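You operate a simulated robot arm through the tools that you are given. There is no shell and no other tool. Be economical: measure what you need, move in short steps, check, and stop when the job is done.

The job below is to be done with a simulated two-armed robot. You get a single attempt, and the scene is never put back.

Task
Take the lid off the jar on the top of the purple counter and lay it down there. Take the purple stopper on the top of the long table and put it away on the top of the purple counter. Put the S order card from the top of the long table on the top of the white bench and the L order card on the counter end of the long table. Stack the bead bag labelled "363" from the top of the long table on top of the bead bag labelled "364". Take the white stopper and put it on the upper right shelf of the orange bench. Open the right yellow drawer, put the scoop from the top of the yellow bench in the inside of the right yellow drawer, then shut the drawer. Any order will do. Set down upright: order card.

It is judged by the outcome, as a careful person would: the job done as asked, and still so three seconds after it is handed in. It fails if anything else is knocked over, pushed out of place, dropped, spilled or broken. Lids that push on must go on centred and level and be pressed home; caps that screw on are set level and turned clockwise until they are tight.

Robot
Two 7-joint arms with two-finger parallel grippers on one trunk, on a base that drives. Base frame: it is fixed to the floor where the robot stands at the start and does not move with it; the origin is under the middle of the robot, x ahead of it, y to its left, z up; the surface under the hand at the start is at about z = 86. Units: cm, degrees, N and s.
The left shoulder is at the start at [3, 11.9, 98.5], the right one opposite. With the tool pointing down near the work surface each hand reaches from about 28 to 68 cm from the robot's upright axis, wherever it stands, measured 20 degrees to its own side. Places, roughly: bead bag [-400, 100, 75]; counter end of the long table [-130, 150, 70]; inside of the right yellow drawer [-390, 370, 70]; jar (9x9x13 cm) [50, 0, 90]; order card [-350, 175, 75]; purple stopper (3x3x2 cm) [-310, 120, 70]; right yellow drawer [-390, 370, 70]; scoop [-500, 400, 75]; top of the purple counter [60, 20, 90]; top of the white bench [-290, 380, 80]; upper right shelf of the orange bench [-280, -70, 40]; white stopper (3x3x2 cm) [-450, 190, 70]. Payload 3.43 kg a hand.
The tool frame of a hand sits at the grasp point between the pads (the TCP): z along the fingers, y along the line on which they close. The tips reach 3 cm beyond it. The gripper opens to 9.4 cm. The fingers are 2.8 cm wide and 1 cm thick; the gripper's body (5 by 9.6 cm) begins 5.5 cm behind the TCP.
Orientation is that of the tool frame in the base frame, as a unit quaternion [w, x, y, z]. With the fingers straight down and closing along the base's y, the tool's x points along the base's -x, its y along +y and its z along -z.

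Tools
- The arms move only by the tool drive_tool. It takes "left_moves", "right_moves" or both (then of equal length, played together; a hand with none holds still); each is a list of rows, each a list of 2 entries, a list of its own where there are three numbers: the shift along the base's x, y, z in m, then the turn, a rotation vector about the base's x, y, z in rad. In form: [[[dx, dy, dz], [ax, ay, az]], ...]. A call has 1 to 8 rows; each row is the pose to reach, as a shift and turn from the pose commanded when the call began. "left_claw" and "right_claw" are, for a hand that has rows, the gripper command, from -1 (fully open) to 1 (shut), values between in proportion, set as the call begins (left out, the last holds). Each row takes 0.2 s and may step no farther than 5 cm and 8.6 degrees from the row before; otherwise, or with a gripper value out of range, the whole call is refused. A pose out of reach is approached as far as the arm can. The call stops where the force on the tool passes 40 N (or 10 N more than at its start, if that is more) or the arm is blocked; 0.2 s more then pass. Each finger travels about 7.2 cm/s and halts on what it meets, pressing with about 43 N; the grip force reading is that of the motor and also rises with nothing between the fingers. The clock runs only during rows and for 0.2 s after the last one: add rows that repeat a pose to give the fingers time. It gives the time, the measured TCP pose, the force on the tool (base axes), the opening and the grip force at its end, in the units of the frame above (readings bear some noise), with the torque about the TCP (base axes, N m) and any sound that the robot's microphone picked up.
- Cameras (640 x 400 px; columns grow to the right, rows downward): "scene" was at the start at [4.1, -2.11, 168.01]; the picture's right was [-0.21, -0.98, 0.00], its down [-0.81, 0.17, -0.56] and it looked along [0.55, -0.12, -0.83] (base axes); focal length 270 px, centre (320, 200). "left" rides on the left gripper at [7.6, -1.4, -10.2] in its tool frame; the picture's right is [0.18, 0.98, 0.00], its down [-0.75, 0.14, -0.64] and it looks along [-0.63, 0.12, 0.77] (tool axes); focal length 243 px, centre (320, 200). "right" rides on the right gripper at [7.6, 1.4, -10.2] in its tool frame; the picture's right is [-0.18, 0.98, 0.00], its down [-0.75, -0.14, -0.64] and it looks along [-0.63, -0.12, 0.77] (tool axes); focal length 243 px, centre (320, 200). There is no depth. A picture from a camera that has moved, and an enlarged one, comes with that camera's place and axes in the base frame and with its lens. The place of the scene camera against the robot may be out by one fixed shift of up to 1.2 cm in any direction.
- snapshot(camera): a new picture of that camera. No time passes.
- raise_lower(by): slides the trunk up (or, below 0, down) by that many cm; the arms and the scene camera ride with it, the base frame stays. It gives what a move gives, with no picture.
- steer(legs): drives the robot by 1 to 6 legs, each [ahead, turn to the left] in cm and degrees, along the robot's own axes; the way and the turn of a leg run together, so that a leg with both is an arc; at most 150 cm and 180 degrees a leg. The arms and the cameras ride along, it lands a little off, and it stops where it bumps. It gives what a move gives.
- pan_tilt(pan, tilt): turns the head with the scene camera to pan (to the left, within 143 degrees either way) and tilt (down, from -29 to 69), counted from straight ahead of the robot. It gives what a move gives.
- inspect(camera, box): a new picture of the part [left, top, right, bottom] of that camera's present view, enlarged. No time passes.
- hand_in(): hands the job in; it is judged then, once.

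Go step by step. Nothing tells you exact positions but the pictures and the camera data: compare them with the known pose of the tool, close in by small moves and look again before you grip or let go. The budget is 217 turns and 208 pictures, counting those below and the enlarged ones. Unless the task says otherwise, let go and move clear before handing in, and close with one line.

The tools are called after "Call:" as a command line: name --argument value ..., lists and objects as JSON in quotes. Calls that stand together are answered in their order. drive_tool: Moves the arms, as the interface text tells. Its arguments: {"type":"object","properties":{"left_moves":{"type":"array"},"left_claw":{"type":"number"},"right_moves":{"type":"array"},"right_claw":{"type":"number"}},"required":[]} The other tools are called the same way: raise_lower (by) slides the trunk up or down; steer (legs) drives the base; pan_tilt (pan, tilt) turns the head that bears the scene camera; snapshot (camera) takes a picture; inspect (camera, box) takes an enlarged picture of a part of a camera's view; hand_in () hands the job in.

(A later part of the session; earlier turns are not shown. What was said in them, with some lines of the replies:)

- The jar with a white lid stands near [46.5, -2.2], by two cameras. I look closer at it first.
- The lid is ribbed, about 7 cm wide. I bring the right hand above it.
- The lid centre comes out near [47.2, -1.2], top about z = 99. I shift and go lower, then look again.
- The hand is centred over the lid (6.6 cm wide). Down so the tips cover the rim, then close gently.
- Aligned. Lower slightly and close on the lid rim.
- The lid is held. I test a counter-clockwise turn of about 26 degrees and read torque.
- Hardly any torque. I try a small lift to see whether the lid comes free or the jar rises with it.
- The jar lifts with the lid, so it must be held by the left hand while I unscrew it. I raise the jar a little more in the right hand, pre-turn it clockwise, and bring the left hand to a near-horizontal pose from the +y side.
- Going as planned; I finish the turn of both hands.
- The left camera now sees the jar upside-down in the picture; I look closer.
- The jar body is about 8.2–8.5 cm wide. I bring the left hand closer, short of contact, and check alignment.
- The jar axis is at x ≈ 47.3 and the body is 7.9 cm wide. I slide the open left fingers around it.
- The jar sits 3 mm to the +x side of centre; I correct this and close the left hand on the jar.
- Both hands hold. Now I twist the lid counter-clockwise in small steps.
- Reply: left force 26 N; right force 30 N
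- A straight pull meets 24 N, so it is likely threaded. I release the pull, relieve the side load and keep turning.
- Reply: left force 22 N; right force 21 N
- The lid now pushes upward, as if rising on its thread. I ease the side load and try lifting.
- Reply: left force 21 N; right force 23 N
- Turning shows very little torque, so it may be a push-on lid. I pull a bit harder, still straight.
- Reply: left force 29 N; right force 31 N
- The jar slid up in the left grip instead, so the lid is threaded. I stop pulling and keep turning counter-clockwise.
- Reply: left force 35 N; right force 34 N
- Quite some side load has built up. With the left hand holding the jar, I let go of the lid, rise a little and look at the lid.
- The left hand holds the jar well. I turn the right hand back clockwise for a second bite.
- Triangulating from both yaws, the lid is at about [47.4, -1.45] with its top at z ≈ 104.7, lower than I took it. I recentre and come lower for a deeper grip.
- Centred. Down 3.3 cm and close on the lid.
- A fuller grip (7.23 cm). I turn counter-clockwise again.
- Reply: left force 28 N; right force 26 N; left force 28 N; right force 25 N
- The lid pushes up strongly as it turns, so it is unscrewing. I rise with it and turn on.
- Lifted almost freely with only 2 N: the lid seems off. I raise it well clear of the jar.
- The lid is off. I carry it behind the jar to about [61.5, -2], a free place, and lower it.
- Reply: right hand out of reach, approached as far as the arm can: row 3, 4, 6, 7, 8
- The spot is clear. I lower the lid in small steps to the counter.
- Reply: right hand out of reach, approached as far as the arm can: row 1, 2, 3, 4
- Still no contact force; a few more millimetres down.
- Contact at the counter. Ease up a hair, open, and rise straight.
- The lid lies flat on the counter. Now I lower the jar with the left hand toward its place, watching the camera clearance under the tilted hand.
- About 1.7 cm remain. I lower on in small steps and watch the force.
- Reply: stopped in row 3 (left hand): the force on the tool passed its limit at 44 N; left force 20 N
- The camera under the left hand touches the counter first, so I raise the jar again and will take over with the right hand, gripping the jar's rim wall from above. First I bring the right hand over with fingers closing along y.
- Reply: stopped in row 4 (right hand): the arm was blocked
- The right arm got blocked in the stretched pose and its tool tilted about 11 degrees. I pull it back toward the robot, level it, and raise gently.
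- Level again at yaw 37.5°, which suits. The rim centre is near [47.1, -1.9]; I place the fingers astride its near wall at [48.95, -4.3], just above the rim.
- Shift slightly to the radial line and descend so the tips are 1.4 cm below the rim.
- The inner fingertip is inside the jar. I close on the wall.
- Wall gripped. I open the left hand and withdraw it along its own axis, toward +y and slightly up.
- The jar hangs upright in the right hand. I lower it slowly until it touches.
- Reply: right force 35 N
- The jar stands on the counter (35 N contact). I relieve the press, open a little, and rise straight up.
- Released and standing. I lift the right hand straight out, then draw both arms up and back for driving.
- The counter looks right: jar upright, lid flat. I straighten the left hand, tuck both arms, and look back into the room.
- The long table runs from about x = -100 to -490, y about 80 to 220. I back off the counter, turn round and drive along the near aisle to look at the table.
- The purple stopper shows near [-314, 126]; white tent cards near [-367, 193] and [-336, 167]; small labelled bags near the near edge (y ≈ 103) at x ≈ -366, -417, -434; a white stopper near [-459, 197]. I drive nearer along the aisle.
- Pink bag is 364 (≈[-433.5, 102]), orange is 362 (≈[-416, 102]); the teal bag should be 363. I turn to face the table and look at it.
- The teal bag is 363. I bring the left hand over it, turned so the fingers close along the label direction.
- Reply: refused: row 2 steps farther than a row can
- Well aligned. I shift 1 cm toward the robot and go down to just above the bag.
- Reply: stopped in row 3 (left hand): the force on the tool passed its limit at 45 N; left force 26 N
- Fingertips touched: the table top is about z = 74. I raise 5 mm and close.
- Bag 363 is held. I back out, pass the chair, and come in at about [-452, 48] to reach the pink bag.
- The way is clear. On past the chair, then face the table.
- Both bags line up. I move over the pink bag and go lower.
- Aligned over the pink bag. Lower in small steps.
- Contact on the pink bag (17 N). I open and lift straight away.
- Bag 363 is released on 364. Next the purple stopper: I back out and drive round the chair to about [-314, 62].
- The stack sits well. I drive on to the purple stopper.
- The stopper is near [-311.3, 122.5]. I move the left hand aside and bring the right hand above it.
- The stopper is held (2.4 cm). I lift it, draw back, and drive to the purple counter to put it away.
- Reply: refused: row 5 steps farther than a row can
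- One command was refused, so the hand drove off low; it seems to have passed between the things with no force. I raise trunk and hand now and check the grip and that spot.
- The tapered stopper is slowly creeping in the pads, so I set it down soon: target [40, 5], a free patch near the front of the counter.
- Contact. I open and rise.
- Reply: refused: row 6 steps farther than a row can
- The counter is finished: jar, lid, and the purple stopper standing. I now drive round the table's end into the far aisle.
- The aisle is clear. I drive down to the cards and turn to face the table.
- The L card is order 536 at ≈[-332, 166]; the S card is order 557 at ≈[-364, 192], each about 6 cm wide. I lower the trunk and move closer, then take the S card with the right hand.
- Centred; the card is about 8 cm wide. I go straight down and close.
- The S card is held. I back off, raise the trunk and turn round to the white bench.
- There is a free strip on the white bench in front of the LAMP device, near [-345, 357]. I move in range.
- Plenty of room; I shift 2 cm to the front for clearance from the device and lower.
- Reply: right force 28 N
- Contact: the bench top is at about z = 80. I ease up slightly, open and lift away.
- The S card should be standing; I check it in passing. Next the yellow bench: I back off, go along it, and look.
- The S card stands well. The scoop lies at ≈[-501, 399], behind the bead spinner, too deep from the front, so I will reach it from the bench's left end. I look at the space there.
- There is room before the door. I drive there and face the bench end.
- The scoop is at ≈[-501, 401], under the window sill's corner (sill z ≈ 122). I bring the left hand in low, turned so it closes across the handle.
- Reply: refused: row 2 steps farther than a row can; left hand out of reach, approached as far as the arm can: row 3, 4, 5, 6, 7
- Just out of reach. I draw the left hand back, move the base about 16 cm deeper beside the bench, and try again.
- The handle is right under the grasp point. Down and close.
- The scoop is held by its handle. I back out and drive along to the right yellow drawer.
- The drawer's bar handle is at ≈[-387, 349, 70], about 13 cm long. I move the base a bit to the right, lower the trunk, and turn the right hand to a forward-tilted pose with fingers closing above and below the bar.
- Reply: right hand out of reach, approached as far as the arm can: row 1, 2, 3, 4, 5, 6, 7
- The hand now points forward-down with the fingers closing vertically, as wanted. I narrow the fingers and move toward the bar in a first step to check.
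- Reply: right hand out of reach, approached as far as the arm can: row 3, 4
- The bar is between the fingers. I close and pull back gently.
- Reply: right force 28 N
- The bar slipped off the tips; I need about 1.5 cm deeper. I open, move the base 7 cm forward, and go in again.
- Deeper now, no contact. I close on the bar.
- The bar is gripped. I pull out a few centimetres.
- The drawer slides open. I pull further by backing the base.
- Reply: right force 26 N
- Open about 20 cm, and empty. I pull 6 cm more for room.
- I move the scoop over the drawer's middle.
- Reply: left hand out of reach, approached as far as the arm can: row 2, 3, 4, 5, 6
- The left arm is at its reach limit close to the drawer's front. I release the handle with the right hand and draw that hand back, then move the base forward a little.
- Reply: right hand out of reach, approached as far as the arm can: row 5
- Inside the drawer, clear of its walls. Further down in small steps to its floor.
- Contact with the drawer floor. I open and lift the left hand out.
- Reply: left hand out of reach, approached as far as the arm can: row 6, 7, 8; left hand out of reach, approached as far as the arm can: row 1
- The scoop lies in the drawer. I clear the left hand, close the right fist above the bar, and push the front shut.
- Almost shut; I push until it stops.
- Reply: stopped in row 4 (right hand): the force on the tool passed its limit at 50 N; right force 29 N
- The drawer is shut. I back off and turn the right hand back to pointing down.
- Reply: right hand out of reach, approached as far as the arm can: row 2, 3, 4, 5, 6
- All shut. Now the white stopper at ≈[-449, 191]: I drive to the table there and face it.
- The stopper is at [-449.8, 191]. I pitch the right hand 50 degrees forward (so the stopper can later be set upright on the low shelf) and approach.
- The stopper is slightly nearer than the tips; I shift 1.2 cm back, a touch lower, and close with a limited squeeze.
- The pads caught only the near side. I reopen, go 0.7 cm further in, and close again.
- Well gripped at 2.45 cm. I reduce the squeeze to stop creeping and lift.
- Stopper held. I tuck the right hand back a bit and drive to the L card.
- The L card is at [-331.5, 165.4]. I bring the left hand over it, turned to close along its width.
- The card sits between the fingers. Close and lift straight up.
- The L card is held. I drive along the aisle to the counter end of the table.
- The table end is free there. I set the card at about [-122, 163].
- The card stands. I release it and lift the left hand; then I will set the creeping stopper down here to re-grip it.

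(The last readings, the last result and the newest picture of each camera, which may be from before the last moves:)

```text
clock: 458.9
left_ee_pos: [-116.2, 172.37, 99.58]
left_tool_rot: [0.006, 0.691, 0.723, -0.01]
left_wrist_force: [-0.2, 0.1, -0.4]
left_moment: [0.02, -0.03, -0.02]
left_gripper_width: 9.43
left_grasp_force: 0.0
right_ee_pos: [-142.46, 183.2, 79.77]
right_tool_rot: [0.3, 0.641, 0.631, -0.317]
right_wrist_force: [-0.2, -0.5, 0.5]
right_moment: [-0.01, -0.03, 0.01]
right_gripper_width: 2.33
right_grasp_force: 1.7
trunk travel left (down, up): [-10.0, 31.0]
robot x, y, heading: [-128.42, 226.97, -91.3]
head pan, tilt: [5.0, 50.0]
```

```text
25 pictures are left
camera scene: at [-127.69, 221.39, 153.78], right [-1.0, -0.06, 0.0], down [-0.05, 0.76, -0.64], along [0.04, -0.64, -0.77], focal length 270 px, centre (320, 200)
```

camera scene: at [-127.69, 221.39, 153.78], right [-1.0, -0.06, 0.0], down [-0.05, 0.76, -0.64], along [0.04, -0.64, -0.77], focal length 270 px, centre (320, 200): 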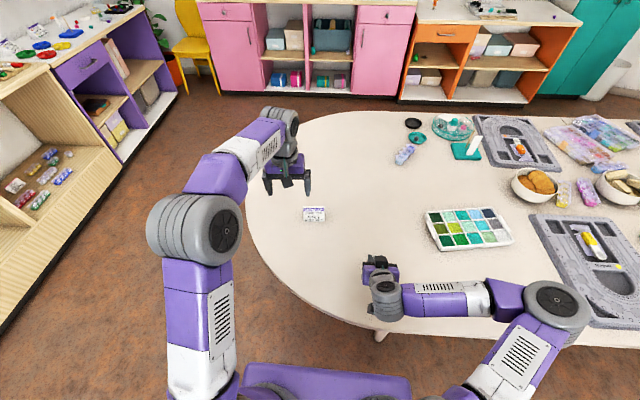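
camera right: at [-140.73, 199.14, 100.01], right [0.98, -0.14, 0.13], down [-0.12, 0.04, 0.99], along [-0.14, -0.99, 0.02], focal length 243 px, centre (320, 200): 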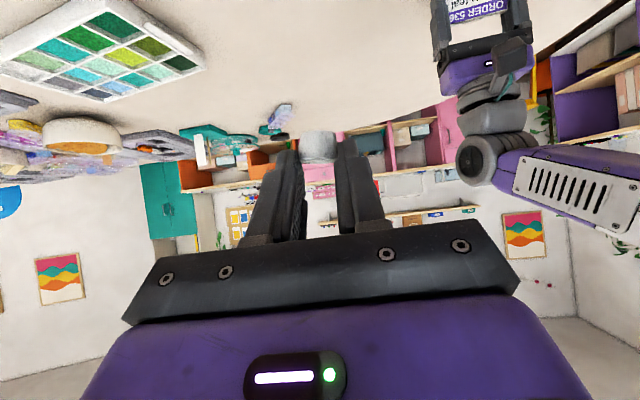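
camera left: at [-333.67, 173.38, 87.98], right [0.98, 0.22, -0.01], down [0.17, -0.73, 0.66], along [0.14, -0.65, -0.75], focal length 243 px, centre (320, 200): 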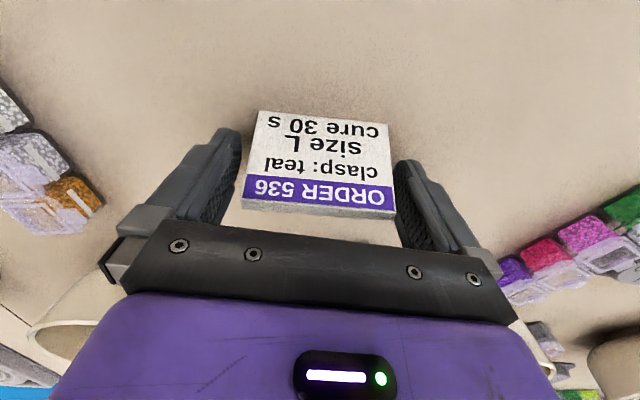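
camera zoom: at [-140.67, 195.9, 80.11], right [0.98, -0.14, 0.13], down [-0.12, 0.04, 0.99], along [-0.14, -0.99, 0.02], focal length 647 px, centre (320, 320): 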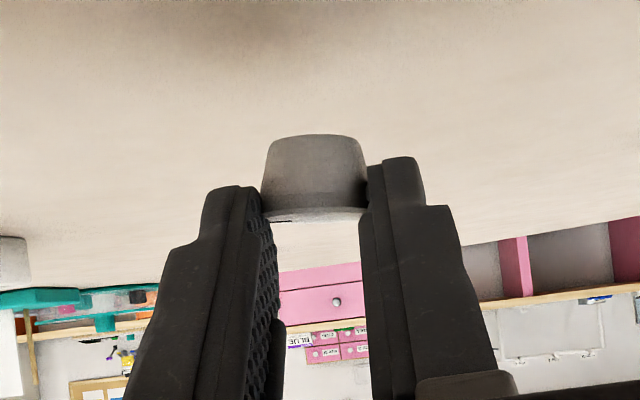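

The L card stands. The stopper is now loose, so I lower it straight to the table at once.

Call:
drive_tool --right_moves '[[[0, 0, -0.008], [0, 0, 0]], [[0, 0, -0.015], [0, 0, 0]], [[0, 0, -0.021], [0, 0, 0]]]'

Call:
inspect --camera "right" --box '[230, 80, 410, 230]'

```text
clock: 459.7
left_ee_pos: [-116.1, 172.27, 99.59]
left_tool_rot: [0.008, 0.692, 0.722, -0.01]
left_wrist_force: [0.6, -0.8, 0.0]
left_moment: [-0.03, 0.0, 0.05]
left_gripper_width: 9.39
left_grasp_force: 0.1
right_ee_pos: [-142.48, 183.24, 77.66]
right_tool_rot: [0.299, 0.642, 0.631, -0.317]
right_wrist_force: [-0.5, 0.4, 0.5]
right_moment: [-0.03, -0.02, 0.02]
right_gripper_width: 2.41
right_grasp_force: 14.0
trunk travel left (down, up): [-10.0, 31.0]
robot x, y, heading: [-128.39, 226.64, -91.5]
head pan, tilt: [5.0, 50.0]
```

```text
2.67 times, centred on (320, 155) of right
camera zoom: at [-140.62, 195.95, 77.9], right [0.98, -0.14, 0.13], down [-0.12, 0.04, 0.99], along [-0.14, -0.99, 0.02], focal length 647 px, centre (320, 320)
```

zoom: 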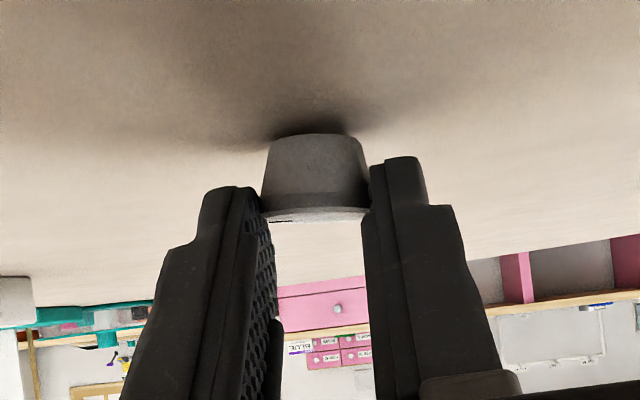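

It is back on the table, barely shifted in the pads. I open, seat the pads a little deeper and lower, and close fully this time.

Call:
drive_tool --right_moves '[[[0, 0, 0], [0, 0, 0]], [[0, -0.004, -0.003], [0, 0, 0]], [[0, -0.004, -0.003], [0, 0, 0]]]' --right_claw 0.2

Call:
drive_tool --right_moves '[[[0, 0, 0], [0, 0, 0]], [[0, 0, 0], [0, 0, 0]], [[0, 0, 0], [0, 0, 0]], [[0, 0, 0.04], [0, 0, 0]], [[0, 0.02, 0.08], [0, 0, 0]], [[0, 0.04, 0.12], [0, 0, 0]]]' --right_claw 1

Call:
inspect --camera "right" --box '[230, 80, 410, 230]'

```text
clock: 460.5
left_ee_pos: [-116.06, 172.33, 99.59]
left_tool_rot: [0.008, 0.691, 0.723, -0.01]
left_wrist_force: [-0.1, 0.8, 0.7]
left_moment: [-0.03, 0.02, 0.04]
left_gripper_width: 9.38
left_grasp_force: 0.0
right_ee_pos: [-142.47, 182.72, 77.3]
right_tool_rot: [0.299, 0.641, 0.632, -0.317]
right_wrist_force: [-0.8, -0.2, 0.5]
right_moment: [0.01, -0.02, -0.04]
right_gripper_width: 3.77
right_grasp_force: 0.1
trunk travel left (down, up): [-10.0, 31.0]
robot x, y, heading: [-128.35, 226.53, -91.4]
head pan, tilt: [5.0, 50.0]
```

```text
clock: 461.9
left_ee_pos: [-116.07, 172.52, 99.62]
left_tool_rot: [0.008, 0.691, 0.723, -0.012]
left_wrist_force: [1.1, 0.8, 0.3]
left_moment: [-0.02, 0.03, 0.01]
left_gripper_width: 9.41
left_grasp_force: 0.0
right_ee_pos: [-141.88, 184.25, 89.91]
right_tool_rot: [0.299, 0.642, 0.631, -0.317]
right_wrist_force: [0.6, 0.0, -0.4]
right_moment: [0.02, -0.01, 0.0]
right_gripper_width: 2.46
right_grasp_force: 43.1
right hand out of reach, approached as far as the arm can: row 5, 6
trunk travel left (down, up): [-10.0, 31.0]
robot x, y, heading: [-128.39, 226.43, -91.7]
head pan, tilt: [5.0, 50.0]
```

```text
2.67 times, centred on (320, 155) of right
camera zoom: at [-140.13, 197.02, 90.24], right [0.98, -0.14, 0.13], down [-0.12, 0.04, 0.99], along [-0.14, -0.99, 0.02], focal length 647 px, centre (320, 320)
```

zoom: 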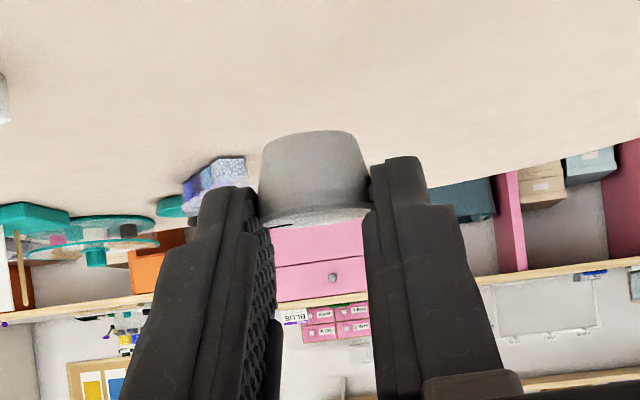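

Firm at 2.46 cm. I drive round the table end into the near aisle.

Call:
steer --legs '[[-32, 0], [0, 90], [76, 0], [0, -90], [120, 0], [115, 0]]'

Call:
steer --legs '[[0, -88], [105, 0], [80, 0], [0, 88]]'

Call:
pan_tilt --pan 0 --tilt 45

Call:
snapshot --camera "scene"

```text
clock: 486.6
left_ee_pos: [-31.38, -30.15, 99.49]
left_tool_rot: [0.006, 0.674, 0.738, -0.01]
left_wrist_force: [-0.2, 0.3, -0.3]
left_moment: [0.01, -0.01, -0.01]
left_gripper_width: 9.39
left_grasp_force: 0.0
right_ee_pos: [-57.61, -19.47, 89.73]
right_tool_rot: [0.306, 0.627, 0.645, -0.311]
right_wrist_force: [-1.1, -0.1, -1.1]
right_moment: [0.0, -0.01, -0.03]
right_gripper_width: 2.31
right_grasp_force: 43.1
trunk travel left (down, up): [-10.0, 31.0]
robot x, y, heading: [-46.09, 23.48, -89.0]
head pan, tilt: [5.0, 50.0]
```

```text
clock: 503.3
left_ee_pos: [-218.27, -39.61, 99.55]
left_tool_rot: [0.007, 0.696, 0.718, -0.011]
left_wrist_force: [-0.2, -0.6, 0.3]
left_moment: [0.0, 0.03, 0.01]
left_gripper_width: 9.39
left_grasp_force: 0.0
right_ee_pos: [-244.06, -27.45, 89.98]
right_tool_rot: [0.297, 0.646, 0.627, -0.319]
right_wrist_force: [0.2, 0.5, -0.1]
right_moment: [-0.02, 0.04, 0.01]
right_gripper_width: 2.43
right_grasp_force: 42.9
trunk travel left (down, up): [-10.0, 31.0]
robot x, y, heading: [-229.81, 14.91, -92.3]
head pan, tilt: [5.0, 50.0]
```

```text
clock: 503.9
left_ee_pos: [-218.33, -39.75, 99.48]
left_tool_rot: [0.007, 0.695, 0.719, -0.011]
left_wrist_force: [0.1, -0.8, -1.2]
left_moment: [0.0, 0.01, 0.02]
left_gripper_width: 9.39
left_grasp_force: 0.0
right_ee_pos: [-244.09, -27.56, 89.82]
right_tool_rot: [0.297, 0.646, 0.627, -0.319]
right_wrist_force: [0.9, 0.1, 0.1]
right_moment: [-0.01, 0.01, -0.04]
right_gripper_width: 2.39
right_grasp_force: 42.5
trunk travel left (down, up): [-10.0, 31.0]
robot x, y, heading: [-229.9, 14.57, -92.2]
head pan, tilt: [0.0, 45.0]
```

```text
22 pictures are left
camera scene: at [-230.01, 9.04, 154.47], right [-1.0, 0.04, 0.0], down [0.03, 0.71, -0.71], along [-0.03, -0.71, -0.71], focal length 270 px, centre (320, 200)
```

scene: 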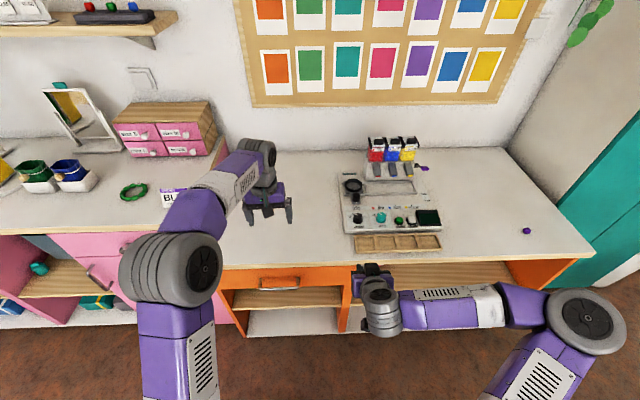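

I need to see the right bay of the orange bench. I back up a little, lower the trunk fully and look into it.

Call:
steer --legs '[[-28, 0]]'

Call:
raise_lower --by -10

Call:
pan_tilt --pan -28 --tilt 35

Call:
snapshot --camera "scene"

```text
clock: 505.9
left_ee_pos: [-217.18, -11.82, 99.58]
left_tool_rot: [0.008, 0.695, 0.719, -0.011]
left_wrist_force: [0.1, 0.2, -0.1]
left_moment: [-0.01, 0.02, -0.02]
left_gripper_width: 9.4
left_grasp_force: 0.1
right_ee_pos: [-242.94, 0.35, 89.92]
right_tool_rot: [0.297, 0.646, 0.627, -0.319]
right_wrist_force: [0.8, 0.4, 0.4]
right_moment: [0.01, 0.01, 0.01]
right_gripper_width: 2.39
right_grasp_force: 43.1
trunk travel left (down, up): [-10.0, 31.0]
robot x, y, heading: [-228.87, 42.67, -92.1]
head pan, tilt: [0.0, 45.0]
```

```text
clock: 507.2
left_ee_pos: [-217.25, -12.01, 89.63]
left_tool_rot: [0.007, 0.694, 0.72, -0.011]
left_wrist_force: [0.0, -0.5, -0.2]
left_moment: [-0.02, 0.02, -0.02]
left_gripper_width: 9.39
left_grasp_force: 0.0
right_ee_pos: [-242.96, 0.18, 79.91]
right_tool_rot: [0.297, 0.646, 0.628, -0.318]
right_wrist_force: [0.1, -1.1, 0.3]
right_moment: [0.0, -0.01, 0.01]
right_gripper_width: 2.39
right_grasp_force: 42.7
trunk travel left (down, up): [0.0, 41.0]
robot x, y, heading: [-229.08, 42.71, -91.9]
head pan, tilt: [0.0, 45.0]
```

```text
clock: 508.1
left_ee_pos: [-217.22, -12.02, 89.63]
left_tool_rot: [0.007, 0.695, 0.719, -0.01]
left_wrist_force: [-0.1, 0.6, 0.9]
left_moment: [0.05, -0.02, -0.01]
left_gripper_width: 9.39
left_grasp_force: 0.2
right_ee_pos: [-242.82, 0.25, 79.85]
right_tool_rot: [0.297, 0.646, 0.628, -0.318]
right_wrist_force: [-0.1, 0.4, -0.6]
right_moment: [0.01, -0.03, -0.01]
right_gripper_width: 2.41
right_grasp_force: 42.6
trunk travel left (down, up): [0.0, 41.0]
robot x, y, heading: [-229.54, 42.47, -92.1]
head pan, tilt: [-28.0, 35.0]
```

```text
21 pictures are left
camera scene: at [-233.07, 37.32, 145.96], right [-0.87, 0.5, 0.0], down [0.29, 0.5, -0.82], along [-0.41, -0.71, -0.57], focal length 270 px, centre (320, 200)
```

scene: 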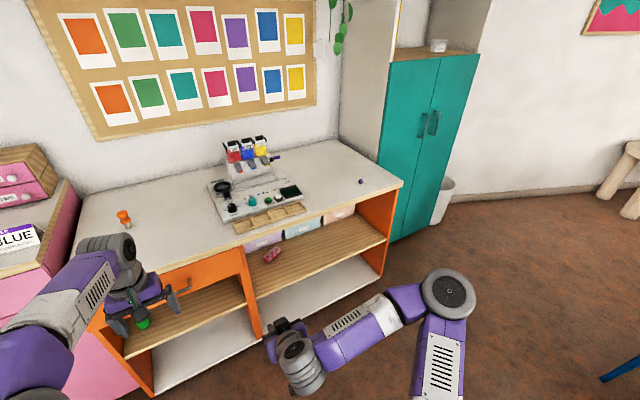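

The right bay's upper shelf has free space in front of the boxes, near x = -282. I tuck the left hand and move the base in front of it.

Call:
drive_tool --left_moves '[[[0, 0.03, 0.03], [0, 0, 0]], [[0, 0.06, 0.06], [0, 0, 0]], [[0, 0.09, 0.09], [0, 0, 0]], [[0, 0.12, 0.12], [0, 0, 0]], [[0, 0.15, 0.15], [0, 0, 0]]]'

Call:
steer --legs '[[0, -88], [40, 0], [0, 88], [24, 0]]'

Call:
snapshot --camera "right"

```text
clock: 509.3
left_ee_pos: [-217.3, 3.01, 104.62]
left_tool_rot: [0.007, 0.695, 0.719, -0.01]
left_wrist_force: [0.9, -0.2, -0.4]
left_moment: [0.0, 0.02, -0.03]
left_gripper_width: 9.41
left_grasp_force: 0.0
right_ee_pos: [-242.89, 0.24, 79.84]
right_tool_rot: [0.297, 0.646, 0.627, -0.319]
right_wrist_force: [0.6, -0.9, 0.8]
right_moment: [0.01, -0.01, 0.01]
right_gripper_width: 2.38
right_grasp_force: 42.9
trunk travel left (down, up): [0.0, 41.0]
robot x, y, heading: [-228.97, 42.17, -91.9]
head pan, tilt: [-28.0, 35.0]
```

```text
clock: 520.8
left_ee_pos: [-261.69, -19.83, 104.49]
left_tool_rot: [0.007, 0.717, 0.697, -0.011]
left_wrist_force: [0.9, -0.1, 0.2]
left_moment: [-0.02, 0.0, 0.02]
left_gripper_width: 9.43
left_grasp_force: 0.1
right_ee_pos: [-287.41, -21.09, 79.88]
right_tool_rot: [0.287, 0.665, 0.608, -0.327]
right_wrist_force: [-0.3, -0.2, 0.2]
right_moment: [-0.01, -0.02, 0.01]
right_gripper_width: 2.39
right_grasp_force: 43.5
trunk travel left (down, up): [0.0, 41.0]
robot x, y, heading: [-271.03, 20.14, -95.8]
head pan, tilt: [-28.0, 35.0]
```

```text
20 pictures are left
camera right: at [-284.76, -8.45, 80.18], right [0.97, -0.21, 0.13], down [-0.12, 0.05, 0.99], along [-0.21, -0.98, 0.02], focal length 243 px, centre (320, 200)
```

right: 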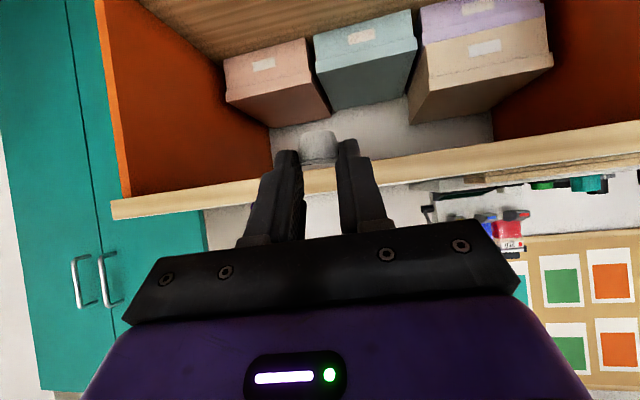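

The view (upside down) shows the bay with its boxes and the stopper still held. I lower the hand in front of the bay first.

Call:
drive_tool --right_moves '[[[0, 0.0, -0.045], [0, 0, 0]], [[0, 0.0, -0.09], [0, 0, 0]], [[0, 0.0, -0.135], [0, 0, 0]], [[0, 0.0, -0.18], [0, 0, 0]], [[0, 0.0, -0.22], [0, 0, 0]], [[0, 0.0, -0.26], [0, 0, 0]]]'

Call:
snapshot --camera "right"

Call:
snapshot --camera "scene"

```text
clock: 522.2
left_ee_pos: [-261.66, -19.87, 104.59]
left_tool_rot: [0.006, 0.717, 0.697, -0.01]
left_wrist_force: [-0.7, -1.4, -0.6]
left_moment: [-0.02, 0.03, 0.03]
left_gripper_width: 9.39
left_grasp_force: 0.0
right_ee_pos: [-288.31, -20.87, 54.36]
right_tool_rot: [0.287, 0.664, 0.608, -0.327]
right_wrist_force: [-0.9, 0.2, 0.2]
right_moment: [-0.01, 0.03, 0.06]
right_gripper_width: 2.37
right_grasp_force: 43.3
right hand out of reach, approached as far as the arm can: row 6
trunk travel left (down, up): [0.0, 41.0]
robot x, y, heading: [-270.72, 20.43, -96.0]
head pan, tilt: [-28.0, 35.0]
```

```text
19 pictures are left
camera right: at [-285.68, -8.3, 54.74], right [0.97, -0.21, 0.13], down [-0.12, 0.05, 0.99], along [-0.21, -0.98, 0.02], focal length 243 px, centre (320, 200)
```

right: 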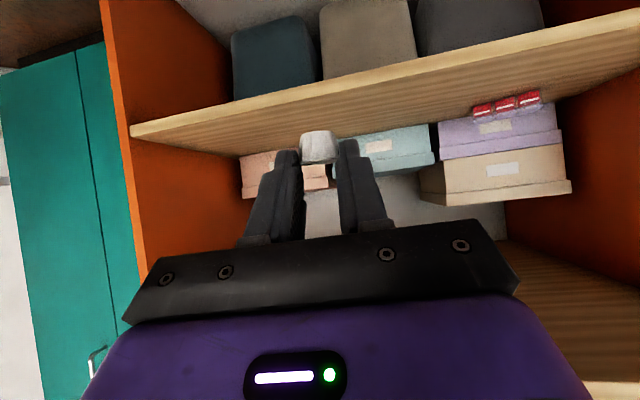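

```text
18 pictures are left
camera scene: at [-275.27, 15.46, 145.96], right [-0.83, 0.56, 0.0], down [0.32, 0.48, -0.82], along [-0.45, -0.68, -0.57], focal length 270 px, centre (320, 200)
```

scene: 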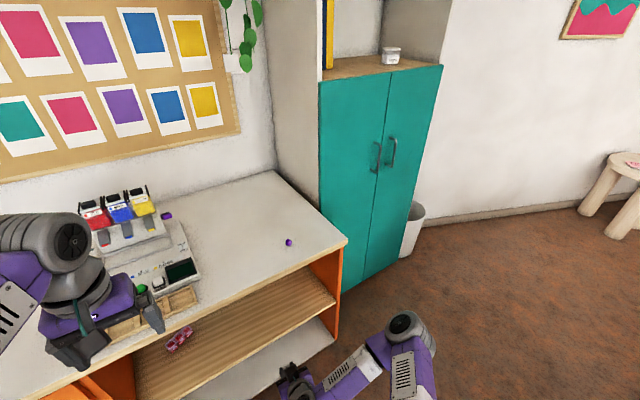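

The shelf top works out at z ≈ 44. I move the stopper forward into the bay, well above the shelf.

Call:
drive_tool --right_moves '[[[0, -0.045, 0], [0, 0, 0]], [[0, -0.09, 0], [0, 0, 0]], [[0, -0.135, 0], [0, 0, 0]], [[0, -0.18, 0], [0, 0, 0]], [[0, -0.22, 0], [0, 0, 0]]]'

Call:
snapshot --camera "right"

```text
clock: 523.4
left_ee_pos: [-261.59, -19.84, 104.65]
left_tool_rot: [0.006, 0.717, 0.697, -0.011]
left_wrist_force: [-0.4, -0.6, -0.7]
left_moment: [-0.02, -0.02, 0.04]
left_gripper_width: 9.41
left_grasp_force: 0.0
right_ee_pos: [-294.34, -36.35, 57.96]
right_tool_rot: [0.286, 0.665, 0.607, -0.328]
right_wrist_force: [1.3, 0.1, -0.6]
right_moment: [-0.04, 0.0, -0.02]
right_gripper_width: 2.41
right_grasp_force: 43.2
right hand out of reach, approached as far as the arm can: row 1, 2, 3, 4, 5
trunk travel left (down, up): [0.0, 41.0]
robot x, y, heading: [-270.85, 20.57, -95.9]
head pan, tilt: [-28.0, 35.0]
```

```text
17 pictures are left
camera right: at [-291.59, -23.83, 58.37], right [0.97, -0.21, 0.13], down [-0.12, 0.05, 0.99], along [-0.21, -0.98, 0.02], focal length 243 px, centre (320, 200)
```

right: 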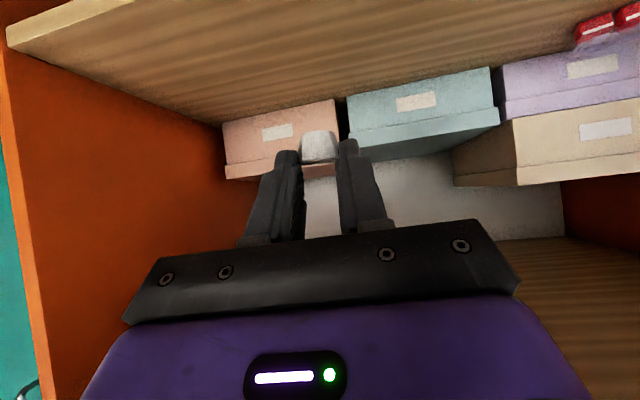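

The arm is at its limit here, so I creep the base forward 10 cm and then lower.

Call:
steer --legs '[[10, 0]]'

Call:
drive_tool --right_moves '[[[0, 0, -0.03], [0, 0, 0]], [[0, 0, -0.06], [0, 0, 0]]]'

Call:
snapshot --camera "right"

```text
clock: 524.5
left_ee_pos: [-262.7, -29.78, 104.59]
left_tool_rot: [0.007, 0.717, 0.697, -0.01]
left_wrist_force: [0.1, -0.1, 0.0]
left_moment: [0.04, 0.02, 0.07]
left_gripper_width: 9.4
left_grasp_force: 0.1
right_ee_pos: [-295.24, -46.29, 57.97]
right_tool_rot: [0.287, 0.665, 0.607, -0.327]
right_wrist_force: [0.8, -0.2, 0.2]
right_moment: [-0.01, 0.0, 0.0]
right_gripper_width: 2.37
right_grasp_force: 43.2
trunk travel left (down, up): [0.0, 41.0]
robot x, y, heading: [-271.3, 10.59, -96.0]
head pan, tilt: [-28.0, 35.0]
```

```text
clock: 525.1
left_ee_pos: [-262.69, -29.69, 104.63]
left_tool_rot: [0.007, 0.718, 0.696, -0.01]
left_wrist_force: [-0.4, -1.0, -0.9]
left_moment: [0.0, -0.03, 0.01]
left_gripper_width: 9.42
left_grasp_force: 0.1
right_ee_pos: [-296.77, -44.54, 53.31]
right_tool_rot: [0.287, 0.664, 0.608, -0.327]
right_wrist_force: [0.1, -1.2, -0.3]
right_moment: [-0.02, 0.02, 0.0]
right_gripper_width: 2.38
right_grasp_force: 43.3
right hand out of reach, approached as far as the arm can: row 1, 2
trunk travel left (down, up): [0.0, 41.0]
robot x, y, heading: [-271.87, 10.55, -95.8]
head pan, tilt: [-28.0, 35.0]
```

```text
16 pictures are left
camera right: at [-294.14, -32.01, 53.8], right [0.97, -0.21, 0.13], down [-0.12, 0.05, 0.99], along [-0.21, -0.98, 0.02], focal length 243 px, centre (320, 200)
```

right: 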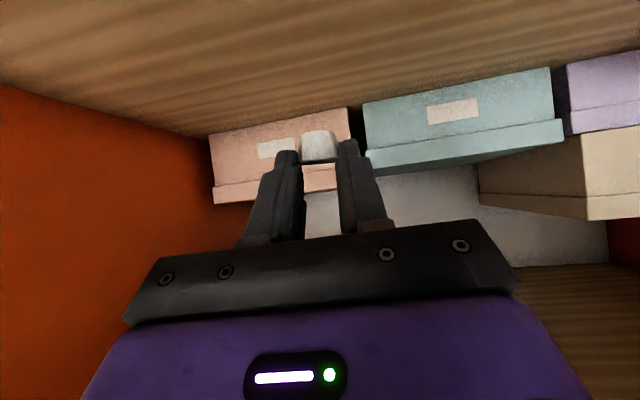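

The arm stops about 6 cm too high in this posture. I un-pitch the hand by 20 degrees, which brings the grasp point lower under the wrist, and try lowering again.

Call:
drive_tool --right_moves '[[[0, 0, 0.005], [0.116, -0.012, 0]], [[0, 0, 0.005], [0.232, -0.024, 0]], [[0, 0, 0.005], [0.348, -0.036, 0]], [[0, 0, -0.015], [0.348, -0.036, 0]], [[0, 0, -0.03], [0.348, -0.036, 0]]]'

Call:
snapshot --camera "right"

```text
clock: 526.3
left_ee_pos: [-262.57, -29.46, 104.54]
left_tool_rot: [0.006, 0.717, 0.697, -0.011]
left_wrist_force: [0.0, -0.7, 0.0]
left_moment: [0.01, -0.01, -0.02]
left_gripper_width: 9.4
left_grasp_force: 0.1
right_ee_pos: [-298.15, -42.92, 51.37]
right_tool_rot: [0.179, 0.711, 0.648, -0.206]
right_wrist_force: [-0.3, 0.0, -0.6]
right_moment: [-0.01, 0.01, -0.02]
right_gripper_width: 2.38
right_grasp_force: 43.4
right hand out of reach, approached as far as the arm can: row 3, 4, 5
trunk travel left (down, up): [0.0, 41.0]
robot x, y, heading: [-271.66, 10.9, -95.8]
head pan, tilt: [-28.0, 35.0]
```

```text
15 pictures are left
camera right: at [-295.55, -31.22, 56.11], right [0.97, -0.25, 0.09], down [-0.16, -0.29, 0.94], along [-0.21, -0.92, -0.32], focal length 243 px, centre (320, 200)
```

right: 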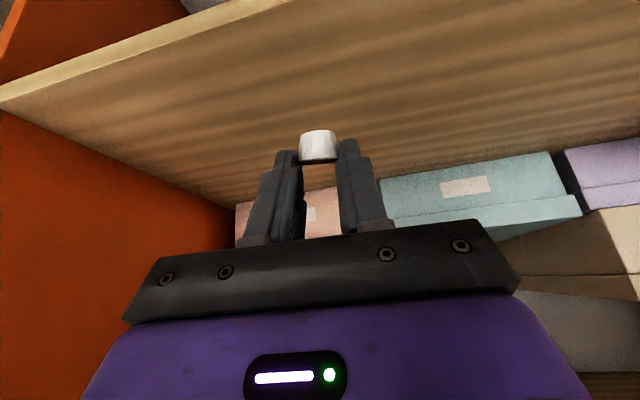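

The limit looks like plain reach, so I draw the hand back 8 cm while restoring its pitch, and bring the base 8 cm closer.

Call:
drive_tool --right_moves '[[[0.01, 0.03, 0.01], [-0.116, 0.012, 0]], [[0.02, 0.06, 0.01], [-0.232, 0.024, 0]], [[0.03, 0.08, 0.01], [-0.348, 0.036, 0]]]'

Call:
steer --legs '[[8, 0]]'

Call:
drive_tool --right_moves '[[[0, 0, -0.015], [0, 0, 0]], [[0, 0, -0.03], [0, 0, 0]]]'

Call:
snapshot --camera "right"

```text
clock: 527.1
left_ee_pos: [-262.6, -29.57, 104.64]
left_tool_rot: [0.007, 0.717, 0.697, -0.01]
left_wrist_force: [0.3, -0.1, 0.9]
left_moment: [-0.03, -0.01, -0.05]
left_gripper_width: 9.41
left_grasp_force: 0.1
right_ee_pos: [-295.17, -34.99, 52.35]
right_tool_rot: [0.288, 0.665, 0.606, -0.327]
right_wrist_force: [-0.6, -0.2, 0.1]
right_moment: [-0.01, -0.04, -0.01]
right_gripper_width: 2.39
right_grasp_force: 43.5
trunk travel left (down, up): [0.0, 41.0]
robot x, y, heading: [-271.69, 10.74, -95.8]
head pan, tilt: [-28.0, 35.0]
```

```text
clock: 528.2
left_ee_pos: [-263.45, -37.58, 104.47]
left_tool_rot: [0.007, 0.718, 0.696, -0.011]
left_wrist_force: [0.2, 0.1, -0.7]
left_moment: [0.01, -0.01, -0.01]
left_gripper_width: 9.4
left_grasp_force: 0.1
right_ee_pos: [-295.94, -42.96, 52.29]
right_tool_rot: [0.287, 0.665, 0.607, -0.327]
right_wrist_force: [-0.4, 0.0, -0.5]
right_moment: [0.01, -0.01, 0.01]
right_gripper_width: 2.37
right_grasp_force: 42.9
trunk travel left (down, up): [0.0, 41.0]
robot x, y, heading: [-272.44, 2.75, -95.7]
head pan, tilt: [-28.0, 35.0]
```

```text
clock: 528.8
left_ee_pos: [-263.43, -37.6, 104.65]
left_tool_rot: [0.007, 0.718, 0.696, -0.01]
left_wrist_force: [-0.1, 0.5, -0.4]
left_moment: [0.02, 0.0, 0.02]
left_gripper_width: 9.42
left_grasp_force: 0.0
right_ee_pos: [-296.15, -42.93, 49.54]
right_tool_rot: [0.287, 0.665, 0.607, -0.327]
right_wrist_force: [-0.2, -0.2, -0.8]
right_moment: [-0.01, 0.02, -0.03]
right_gripper_width: 2.41
right_grasp_force: 42.8
right hand out of reach, approached as far as the arm can: row 2
trunk travel left (down, up): [0.0, 41.0]
robot x, y, heading: [-272.71, 2.94, -95.8]
head pan, tilt: [-28.0, 35.0]
```

```text
14 pictures are left
camera right: at [-293.39, -30.4, 49.98], right [0.97, -0.21, 0.13], down [-0.12, 0.05, 0.99], along [-0.22, -0.98, 0.02], focal length 243 px, centre (320, 200)
```

right: 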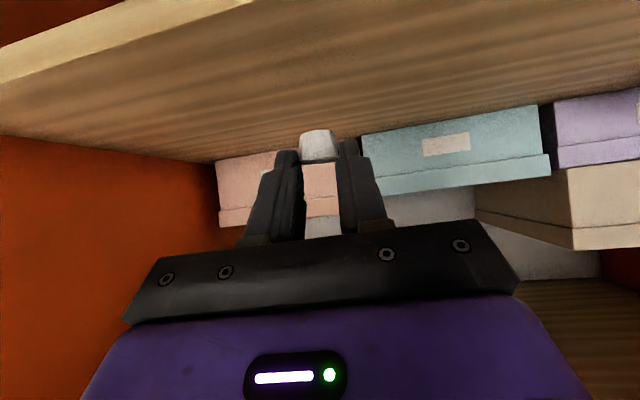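

Close now: about 2 cm to go. I draw the hand in slightly while lowering.

Call:
drive_tool --right_moves '[[[0.015, 0.01, -0.008], [0, 0, 0]], [[0.03, 0.01, -0.014], [0, 0, 0]]]'

Call:
snapshot --camera "right"

```text
clock: 529.4
left_ee_pos: [-263.48, -37.63, 104.7]
left_tool_rot: [0.006, 0.717, 0.697, -0.011]
left_wrist_force: [0.0, -0.3, -0.2]
left_moment: [0.0, 0.02, 0.0]
left_gripper_width: 9.39
left_grasp_force: 0.0
right_ee_pos: [-294.18, -42.52, 50.57]
right_tool_rot: [0.286, 0.665, 0.607, -0.327]
right_wrist_force: [0.0, 0.4, 0.2]
right_moment: [0.0, 0.03, -0.02]
right_gripper_width: 2.38
right_grasp_force: 42.9
right hand out of reach, approached as far as the arm can: row 1, 2
trunk travel left (down, up): [0.0, 41.0]
robot x, y, heading: [-272.23, 2.54, -95.7]
head pan, tilt: [-28.0, 35.0]
```

```text
13 pictures are left
camera right: at [-291.47, -29.92, 50.98], right [0.97, -0.21, 0.13], down [-0.12, 0.05, 0.99], along [-0.22, -0.98, 0.02], focal length 243 px, centre (320, 200)
```

right: 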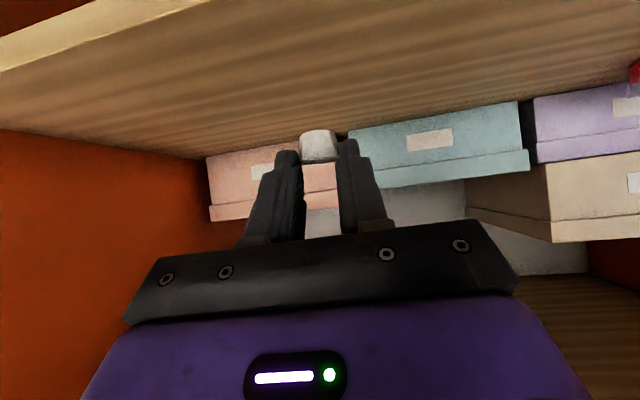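

Moving inward raised it; outward should lower it. I move the hand outward to the right by 5 cm while lowering.

Call:
drive_tool --right_moves '[[[-0.025, 0, -0.01], [0, 0, 0]], [[-0.05, 0, -0.02], [0, 0, 0]], [[-0.06, 0, -0.03], [0, 0, 0]]]'

Call:
snapshot --camera "right"

```text
clock: 530.2
left_ee_pos: [-263.45, -37.61, 104.46]
left_tool_rot: [0.006, 0.718, 0.696, -0.01]
left_wrist_force: [0.0, 0.1, -0.3]
left_moment: [-0.01, -0.01, -0.01]
left_gripper_width: 9.43
left_grasp_force: 0.0
right_ee_pos: [-300.22, -42.56, 47.67]
right_tool_rot: [0.287, 0.664, 0.608, -0.327]
right_wrist_force: [0.3, -0.2, 0.4]
right_moment: [0.0, 0.0, 0.04]
right_gripper_width: 2.39
right_grasp_force: 42.8
trunk travel left (down, up): [0.0, 41.0]
robot x, y, heading: [-272.59, 2.73, -95.8]
head pan, tilt: [-28.0, 35.0]
```

```text
12 pictures are left
camera right: at [-297.53, -29.96, 48.17], right [0.97, -0.21, 0.13], down [-0.12, 0.05, 0.99], along [-0.21, -0.98, 0.02], focal length 243 px, centre (320, 200)
```

right: 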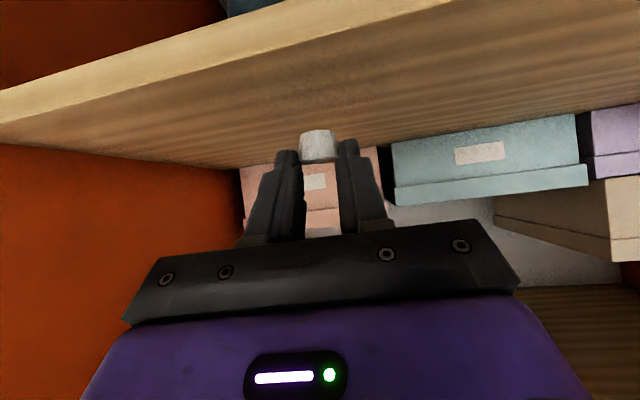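

Within reach now and only millimetres above the shelf. I lower gently to contact.

Call:
drive_tool --right_moves '[[[-0.003, 0, -0.003], [0, 0, 0]], [[-0.006, 0, -0.006], [0, 0, 0]]]'

Call:
inspect --camera "right" --box '[230, 80, 410, 230]'

```text
clock: 530.8
left_ee_pos: [-263.5, -37.6, 104.54]
left_tool_rot: [0.007, 0.718, 0.696, -0.01]
left_wrist_force: [0.5, -0.3, 0.7]
left_moment: [0.0, -0.01, -0.03]
left_gripper_width: 9.4
left_grasp_force: 0.0
right_ee_pos: [-301.0, -42.52, 47.41]
right_tool_rot: [0.287, 0.665, 0.607, -0.326]
right_wrist_force: [-0.1, 0.1, -0.4]
right_moment: [-0.02, -0.01, -0.01]
right_gripper_width: 2.4
right_grasp_force: 43.1
right hand out of reach, approached as far as the arm can: row 2
trunk travel left (down, up): [0.0, 41.0]
robot x, y, heading: [-272.46, 2.95, -96.0]
head pan, tilt: [-28.0, 35.0]
```

```text
2.67 times, centred on (320, 155) of right
camera zoom: at [-298.3, -29.95, 47.83], right [0.97, -0.21, 0.13], down [-0.12, 0.05, 0.99], along [-0.22, -0.98, 0.02], focal length 647 px, centre (320, 320)
```

zoom: 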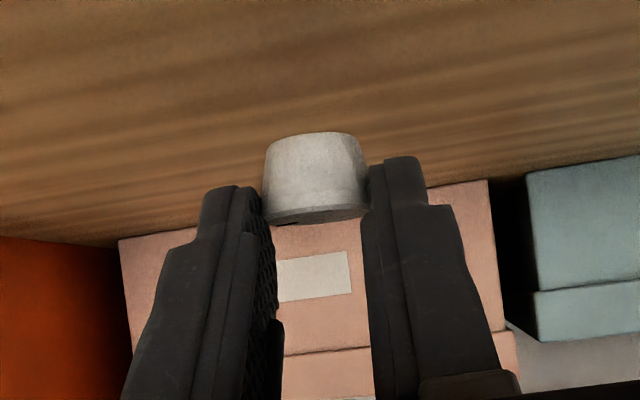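

Call:
drive_tool --right_moves '[[[-0.015, 0.005, -0.003], [0, 0, 0]], [[-0.025, 0.005, -0.008], [0, 0, 0]], [[-0.025, 0.005, -0.012], [0, 0, 0]]]'

Call:
inspect --camera "right" --box '[230, 80, 410, 230]'

```text
clock: 531.6
left_ee_pos: [-263.48, -37.63, 104.63]
left_tool_rot: [0.007, 0.718, 0.696, -0.01]
left_wrist_force: [-0.2, -0.1, 1.2]
left_moment: [-0.02, 0.03, -0.01]
left_gripper_width: 9.4
left_grasp_force: 0.0
right_ee_pos: [-303.55, -41.94, 46.35]
right_tool_rot: [0.288, 0.665, 0.607, -0.327]
right_wrist_force: [0.8, 0.2, 0.8]
right_moment: [0.01, -0.01, 0.02]
right_gripper_width: 2.36
right_grasp_force: 43.2
trunk travel left (down, up): [0.0, 41.0]
robot x, y, heading: [-272.5, 3.01, -95.7]
head pan, tilt: [-28.0, 35.0]
```

```text
2.67 times, centred on (320, 155) of right
camera zoom: at [-300.91, -29.42, 46.74], right [0.97, -0.21, 0.13], down [-0.12, 0.05, 0.99], along [-0.21, -0.98, 0.02], focal length 647 px, centre (320, 320)
```

zoom: 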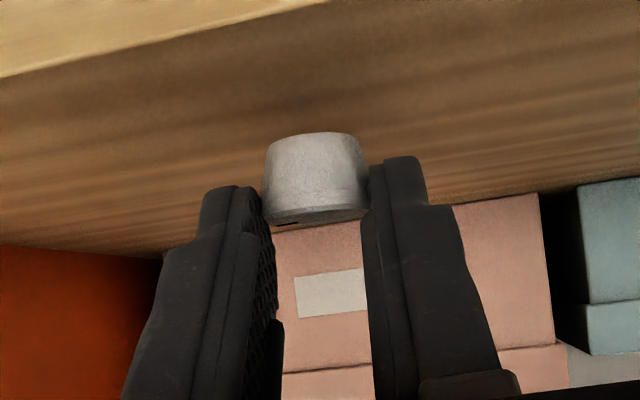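

Call:
drive_tool --right_moves '[[[-0.003, 0.002, -0.004], [0, 0, 0]], [[-0.006, 0.002, -0.008], [0, 0, 0]]]'

Call:
drive_tool --right_moves '[[[-0.003, 0.0, -0.003], [0, 0, 0]], [[-0.006, 0.0, -0.006], [0, 0, 0]]]'

Call:
inspect --camera "right" --box '[230, 80, 410, 230]'

```text
clock: 532.2
left_ee_pos: [-263.51, -37.49, 104.6]
left_tool_rot: [0.007, 0.718, 0.696, -0.011]
left_wrist_force: [-0.4, 0.4, 0.0]
left_moment: [-0.02, 0.0, 0.02]
left_gripper_width: 9.37
left_grasp_force: 0.1
right_ee_pos: [-304.52, -41.78, 45.92]
right_tool_rot: [0.286, 0.665, 0.607, -0.327]
right_wrist_force: [-0.6, 0.5, -0.1]
right_moment: [0.03, -0.01, 0.0]
right_gripper_width: 2.38
right_grasp_force: 43.1
right hand out of reach, approached as far as the arm can: row 1, 2
trunk travel left (down, up): [0.0, 41.0]
robot x, y, heading: [-272.32, 2.22, -96.1]
head pan, tilt: [-28.0, 35.0]
```

```text
clock: 532.8
left_ee_pos: [-263.37, -37.58, 104.63]
left_tool_rot: [0.006, 0.717, 0.697, -0.01]
left_wrist_force: [-0.6, 0.1, -0.2]
left_moment: [0.0, -0.03, -0.01]
left_gripper_width: 9.4
left_grasp_force: 0.1
right_ee_pos: [-305.08, -41.74, 45.74]
right_tool_rot: [0.287, 0.665, 0.606, -0.328]
right_wrist_force: [-0.3, -0.7, 0.0]
right_moment: [-0.03, -0.01, 0.0]
right_gripper_width: 2.41
right_grasp_force: 42.7
right hand out of reach, approached as far as the arm can: row 2
trunk travel left (down, up): [0.0, 41.0]
robot x, y, heading: [-272.16, 2.91, -95.9]
head pan, tilt: [-28.0, 35.0]
```

```text
2.67 times, centred on (320, 155) of right
camera zoom: at [-302.42, -29.23, 46.13], right [0.97, -0.21, 0.13], down [-0.12, 0.05, 0.99], along [-0.22, -0.98, 0.02], focal length 647 px, centre (320, 320)
```

zoom: 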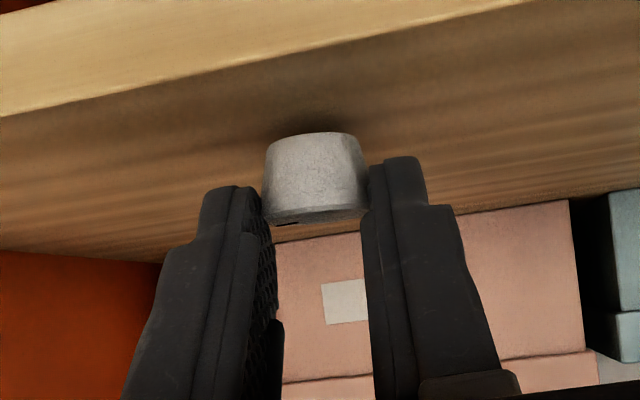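

Call:
drive_tool --right_moves '[[[-0.01, 0.003, -0.003], [0, 0, 0]], [[-0.018, 0.005, -0.007], [0, 0, 0]], [[-0.022, 0.005, -0.01], [0, 0, 0]]]'

Call:
inspect --camera "right" --box '[230, 80, 410, 230]'

```text
clock: 533.6
left_ee_pos: [-263.28, -37.36, 104.69]
left_tool_rot: [0.007, 0.717, 0.697, -0.011]
left_wrist_force: [0.3, 0.3, -0.8]
left_moment: [0.02, -0.05, 0.0]
left_gripper_width: 9.38
left_grasp_force: 0.1
right_ee_pos: [-306.75, -41.68, 45.31]
right_tool_rot: [0.294, 0.66, 0.609, -0.327]
right_wrist_force: [22.7, -0.9, 27.5]
right_moment: [-0.67, -0.51, 0.5]
right_gripper_width: 2.38
right_grasp_force: 42.7
trunk travel left (down, up): [0.0, 41.0]
robot x, y, heading: [-272.8, 2.5, -95.8]
head pan, tilt: [-28.0, 35.0]
```

```text
2.67 times, centred on (320, 155) of right
camera zoom: at [-304.15, -28.99, 45.61], right [0.97, -0.2, 0.14], down [-0.13, 0.05, 0.99], along [-0.2, -0.98, 0.03], focal length 647 px, centre (320, 320)
```

zoom: 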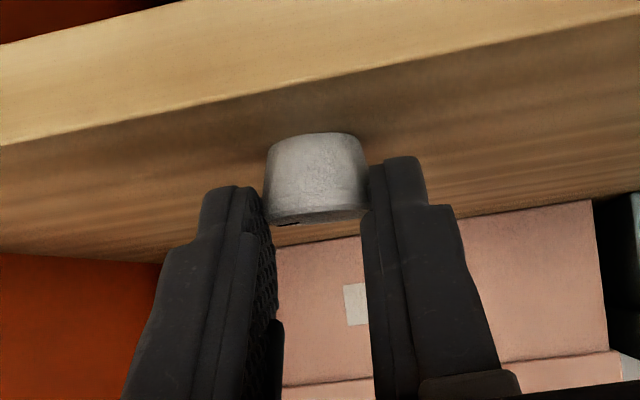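

Firm contact with the shelf. I relieve the load, open, and draw the hand straight back and up.

Call:
drive_tool --right_moves '[[[0.004, 0, 0.003], [0, 0, 0]], [[0.004, 0, 0.003], [0, 0, 0]]]'

Call:
drive_tool --right_moves '[[[0, 0, 0], [0, 0, 0]], [[0, 0, 0], [0, 0, 0]], [[0, 0, 0], [0, 0, 0]]]' --right_claw 0.2

Call:
inspect --camera "right" --box '[230, 80, 410, 230]'

```text
clock: 534.2
left_ee_pos: [-263.35, -37.55, 104.64]
left_tool_rot: [0.008, 0.717, 0.697, -0.011]
left_wrist_force: [0.3, 0.4, 0.2]
left_moment: [-0.02, -0.02, 0.0]
left_gripper_width: 9.36
left_grasp_force: 0.0
right_ee_pos: [-306.98, -41.46, 45.33]
right_tool_rot: [0.287, 0.665, 0.606, -0.33]
right_wrist_force: [8.7, -7.1, 16.7]
right_moment: [-0.61, -0.16, 0.26]
right_gripper_width: 2.4
right_grasp_force: 42.9
trunk travel left (down, up): [0.0, 41.0]
robot x, y, heading: [-272.56, 2.29, -95.6]
head pan, tilt: [-28.0, 35.0]
```

```text
clock: 535.0
left_ee_pos: [-263.43, -37.48, 104.58]
left_tool_rot: [0.006, 0.718, 0.696, -0.011]
left_wrist_force: [1.0, -1.0, 0.0]
left_moment: [0.03, 0.01, -0.02]
left_gripper_width: 9.42
left_grasp_force: 0.1
right_ee_pos: [-307.02, -41.29, 45.1]
right_tool_rot: [0.287, 0.665, 0.607, -0.327]
right_wrist_force: [0.6, -0.3, -1.4]
right_moment: [0.0, -0.01, -0.02]
right_gripper_width: 3.76
right_grasp_force: 0.0
trunk travel left (down, up): [0.0, 41.0]
robot x, y, heading: [-272.7, 2.61, -96.0]
head pan, tilt: [-28.0, 35.0]
```

```text
2.67 times, centred on (320, 155) of right
camera zoom: at [-304.23, -28.76, 45.47], right [0.97, -0.21, 0.13], down [-0.12, 0.05, 0.99], along [-0.22, -0.98, 0.02], focal length 647 px, centre (320, 320)
```

zoom: 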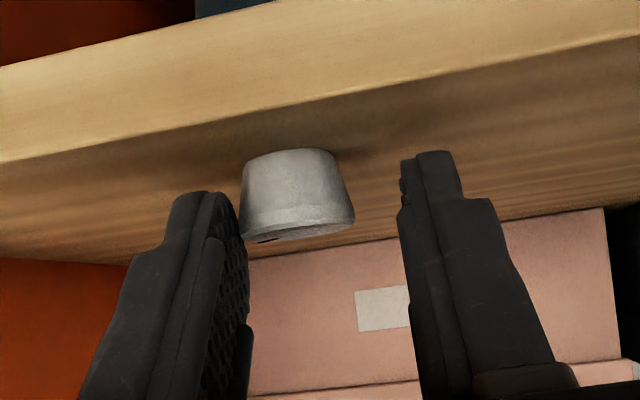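

The stopper stands on the shelf. I centre the open fingers around it and withdraw backward.

Call:
drive_tool --right_moves '[[[-0.006, 0, 0], [0, 0, 0]], [[-0.006, 0.02, 0.005], [0, 0, 0]], [[-0.006, 0.05, 0.015], [0, 0, 0]], [[-0.006, 0.085, 0.03], [0, 0, 0]], [[-0.006, 0.12, 0.05], [0, 0, 0]]]'

Call:
steer --legs '[[-25, 0]]'

Call:
snapshot --camera "scene"

Call:
snapshot --camera "right"

```text
clock: 536.2
left_ee_pos: [-263.51, -37.62, 104.61]
left_tool_rot: [0.007, 0.717, 0.697, -0.011]
left_wrist_force: [-1.4, 0.0, 0.1]
left_moment: [-0.01, -0.03, 0.01]
left_gripper_width: 9.4
left_grasp_force: 0.1
right_ee_pos: [-307.39, -29.44, 50.25]
right_tool_rot: [0.287, 0.665, 0.606, -0.329]
right_wrist_force: [-0.5, -0.2, 0.1]
right_moment: [-0.03, 0.01, 0.0]
right_gripper_width: 3.73
right_grasp_force: 0.0
trunk travel left (down, up): [0.0, 41.0]
robot x, y, heading: [-272.46, 2.5, -95.6]
head pan, tilt: [-28.0, 35.0]
```

```text
clock: 538.0
left_ee_pos: [-260.84, -12.78, 104.63]
left_tool_rot: [0.006, 0.717, 0.697, -0.011]
left_wrist_force: [-0.5, -0.2, 0.2]
left_moment: [0.01, 0.03, 0.0]
left_gripper_width: 9.39
left_grasp_force: 0.0
right_ee_pos: [-304.85, -4.91, 50.26]
right_tool_rot: [0.287, 0.664, 0.607, -0.328]
right_wrist_force: [-0.2, 0.0, 0.0]
right_moment: [-0.02, 0.02, -0.03]
right_gripper_width: 3.75
right_grasp_force: 0.0
trunk travel left (down, up): [0.0, 41.0]
robot x, y, heading: [-270.38, 27.45, -96.1]
head pan, tilt: [-28.0, 35.0]
```

```text
6 pictures are left
camera scene: at [-274.56, 22.42, 145.96], right [-0.83, 0.55, 0.0], down [0.32, 0.48, -0.82], along [-0.45, -0.68, -0.57], focal length 270 px, centre (320, 200)
```

scene: 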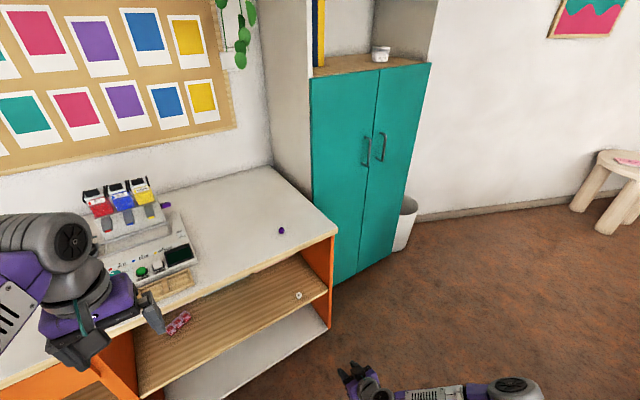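

```text
5 pictures are left
camera right: at [-302.13, 7.66, 50.53], right [0.97, -0.21, 0.13], down [-0.12, 0.05, 0.99], along [-0.21, -0.98, 0.02], focal length 243 px, centre (320, 200)
```

right: 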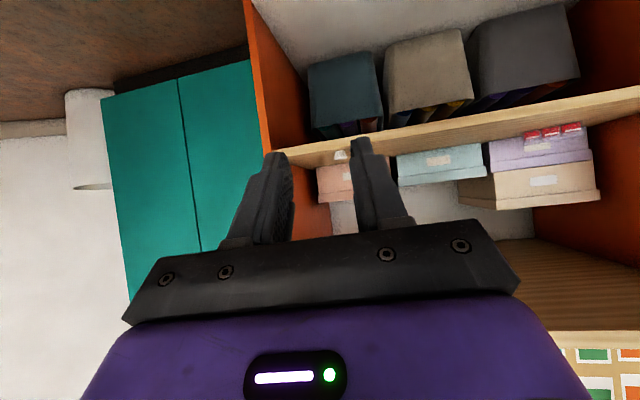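

Everything is in place: the white stopper stands on the upper right shelf and both hands are clear. I hand the job in.

Call:
hand_in

```text
The job is handed in.
```

I did every part of the job and handed it in; the lid, both stoppers, both cards, the stacked bag and the scoop each showed in their places in my pictures, and the drawer is shut.
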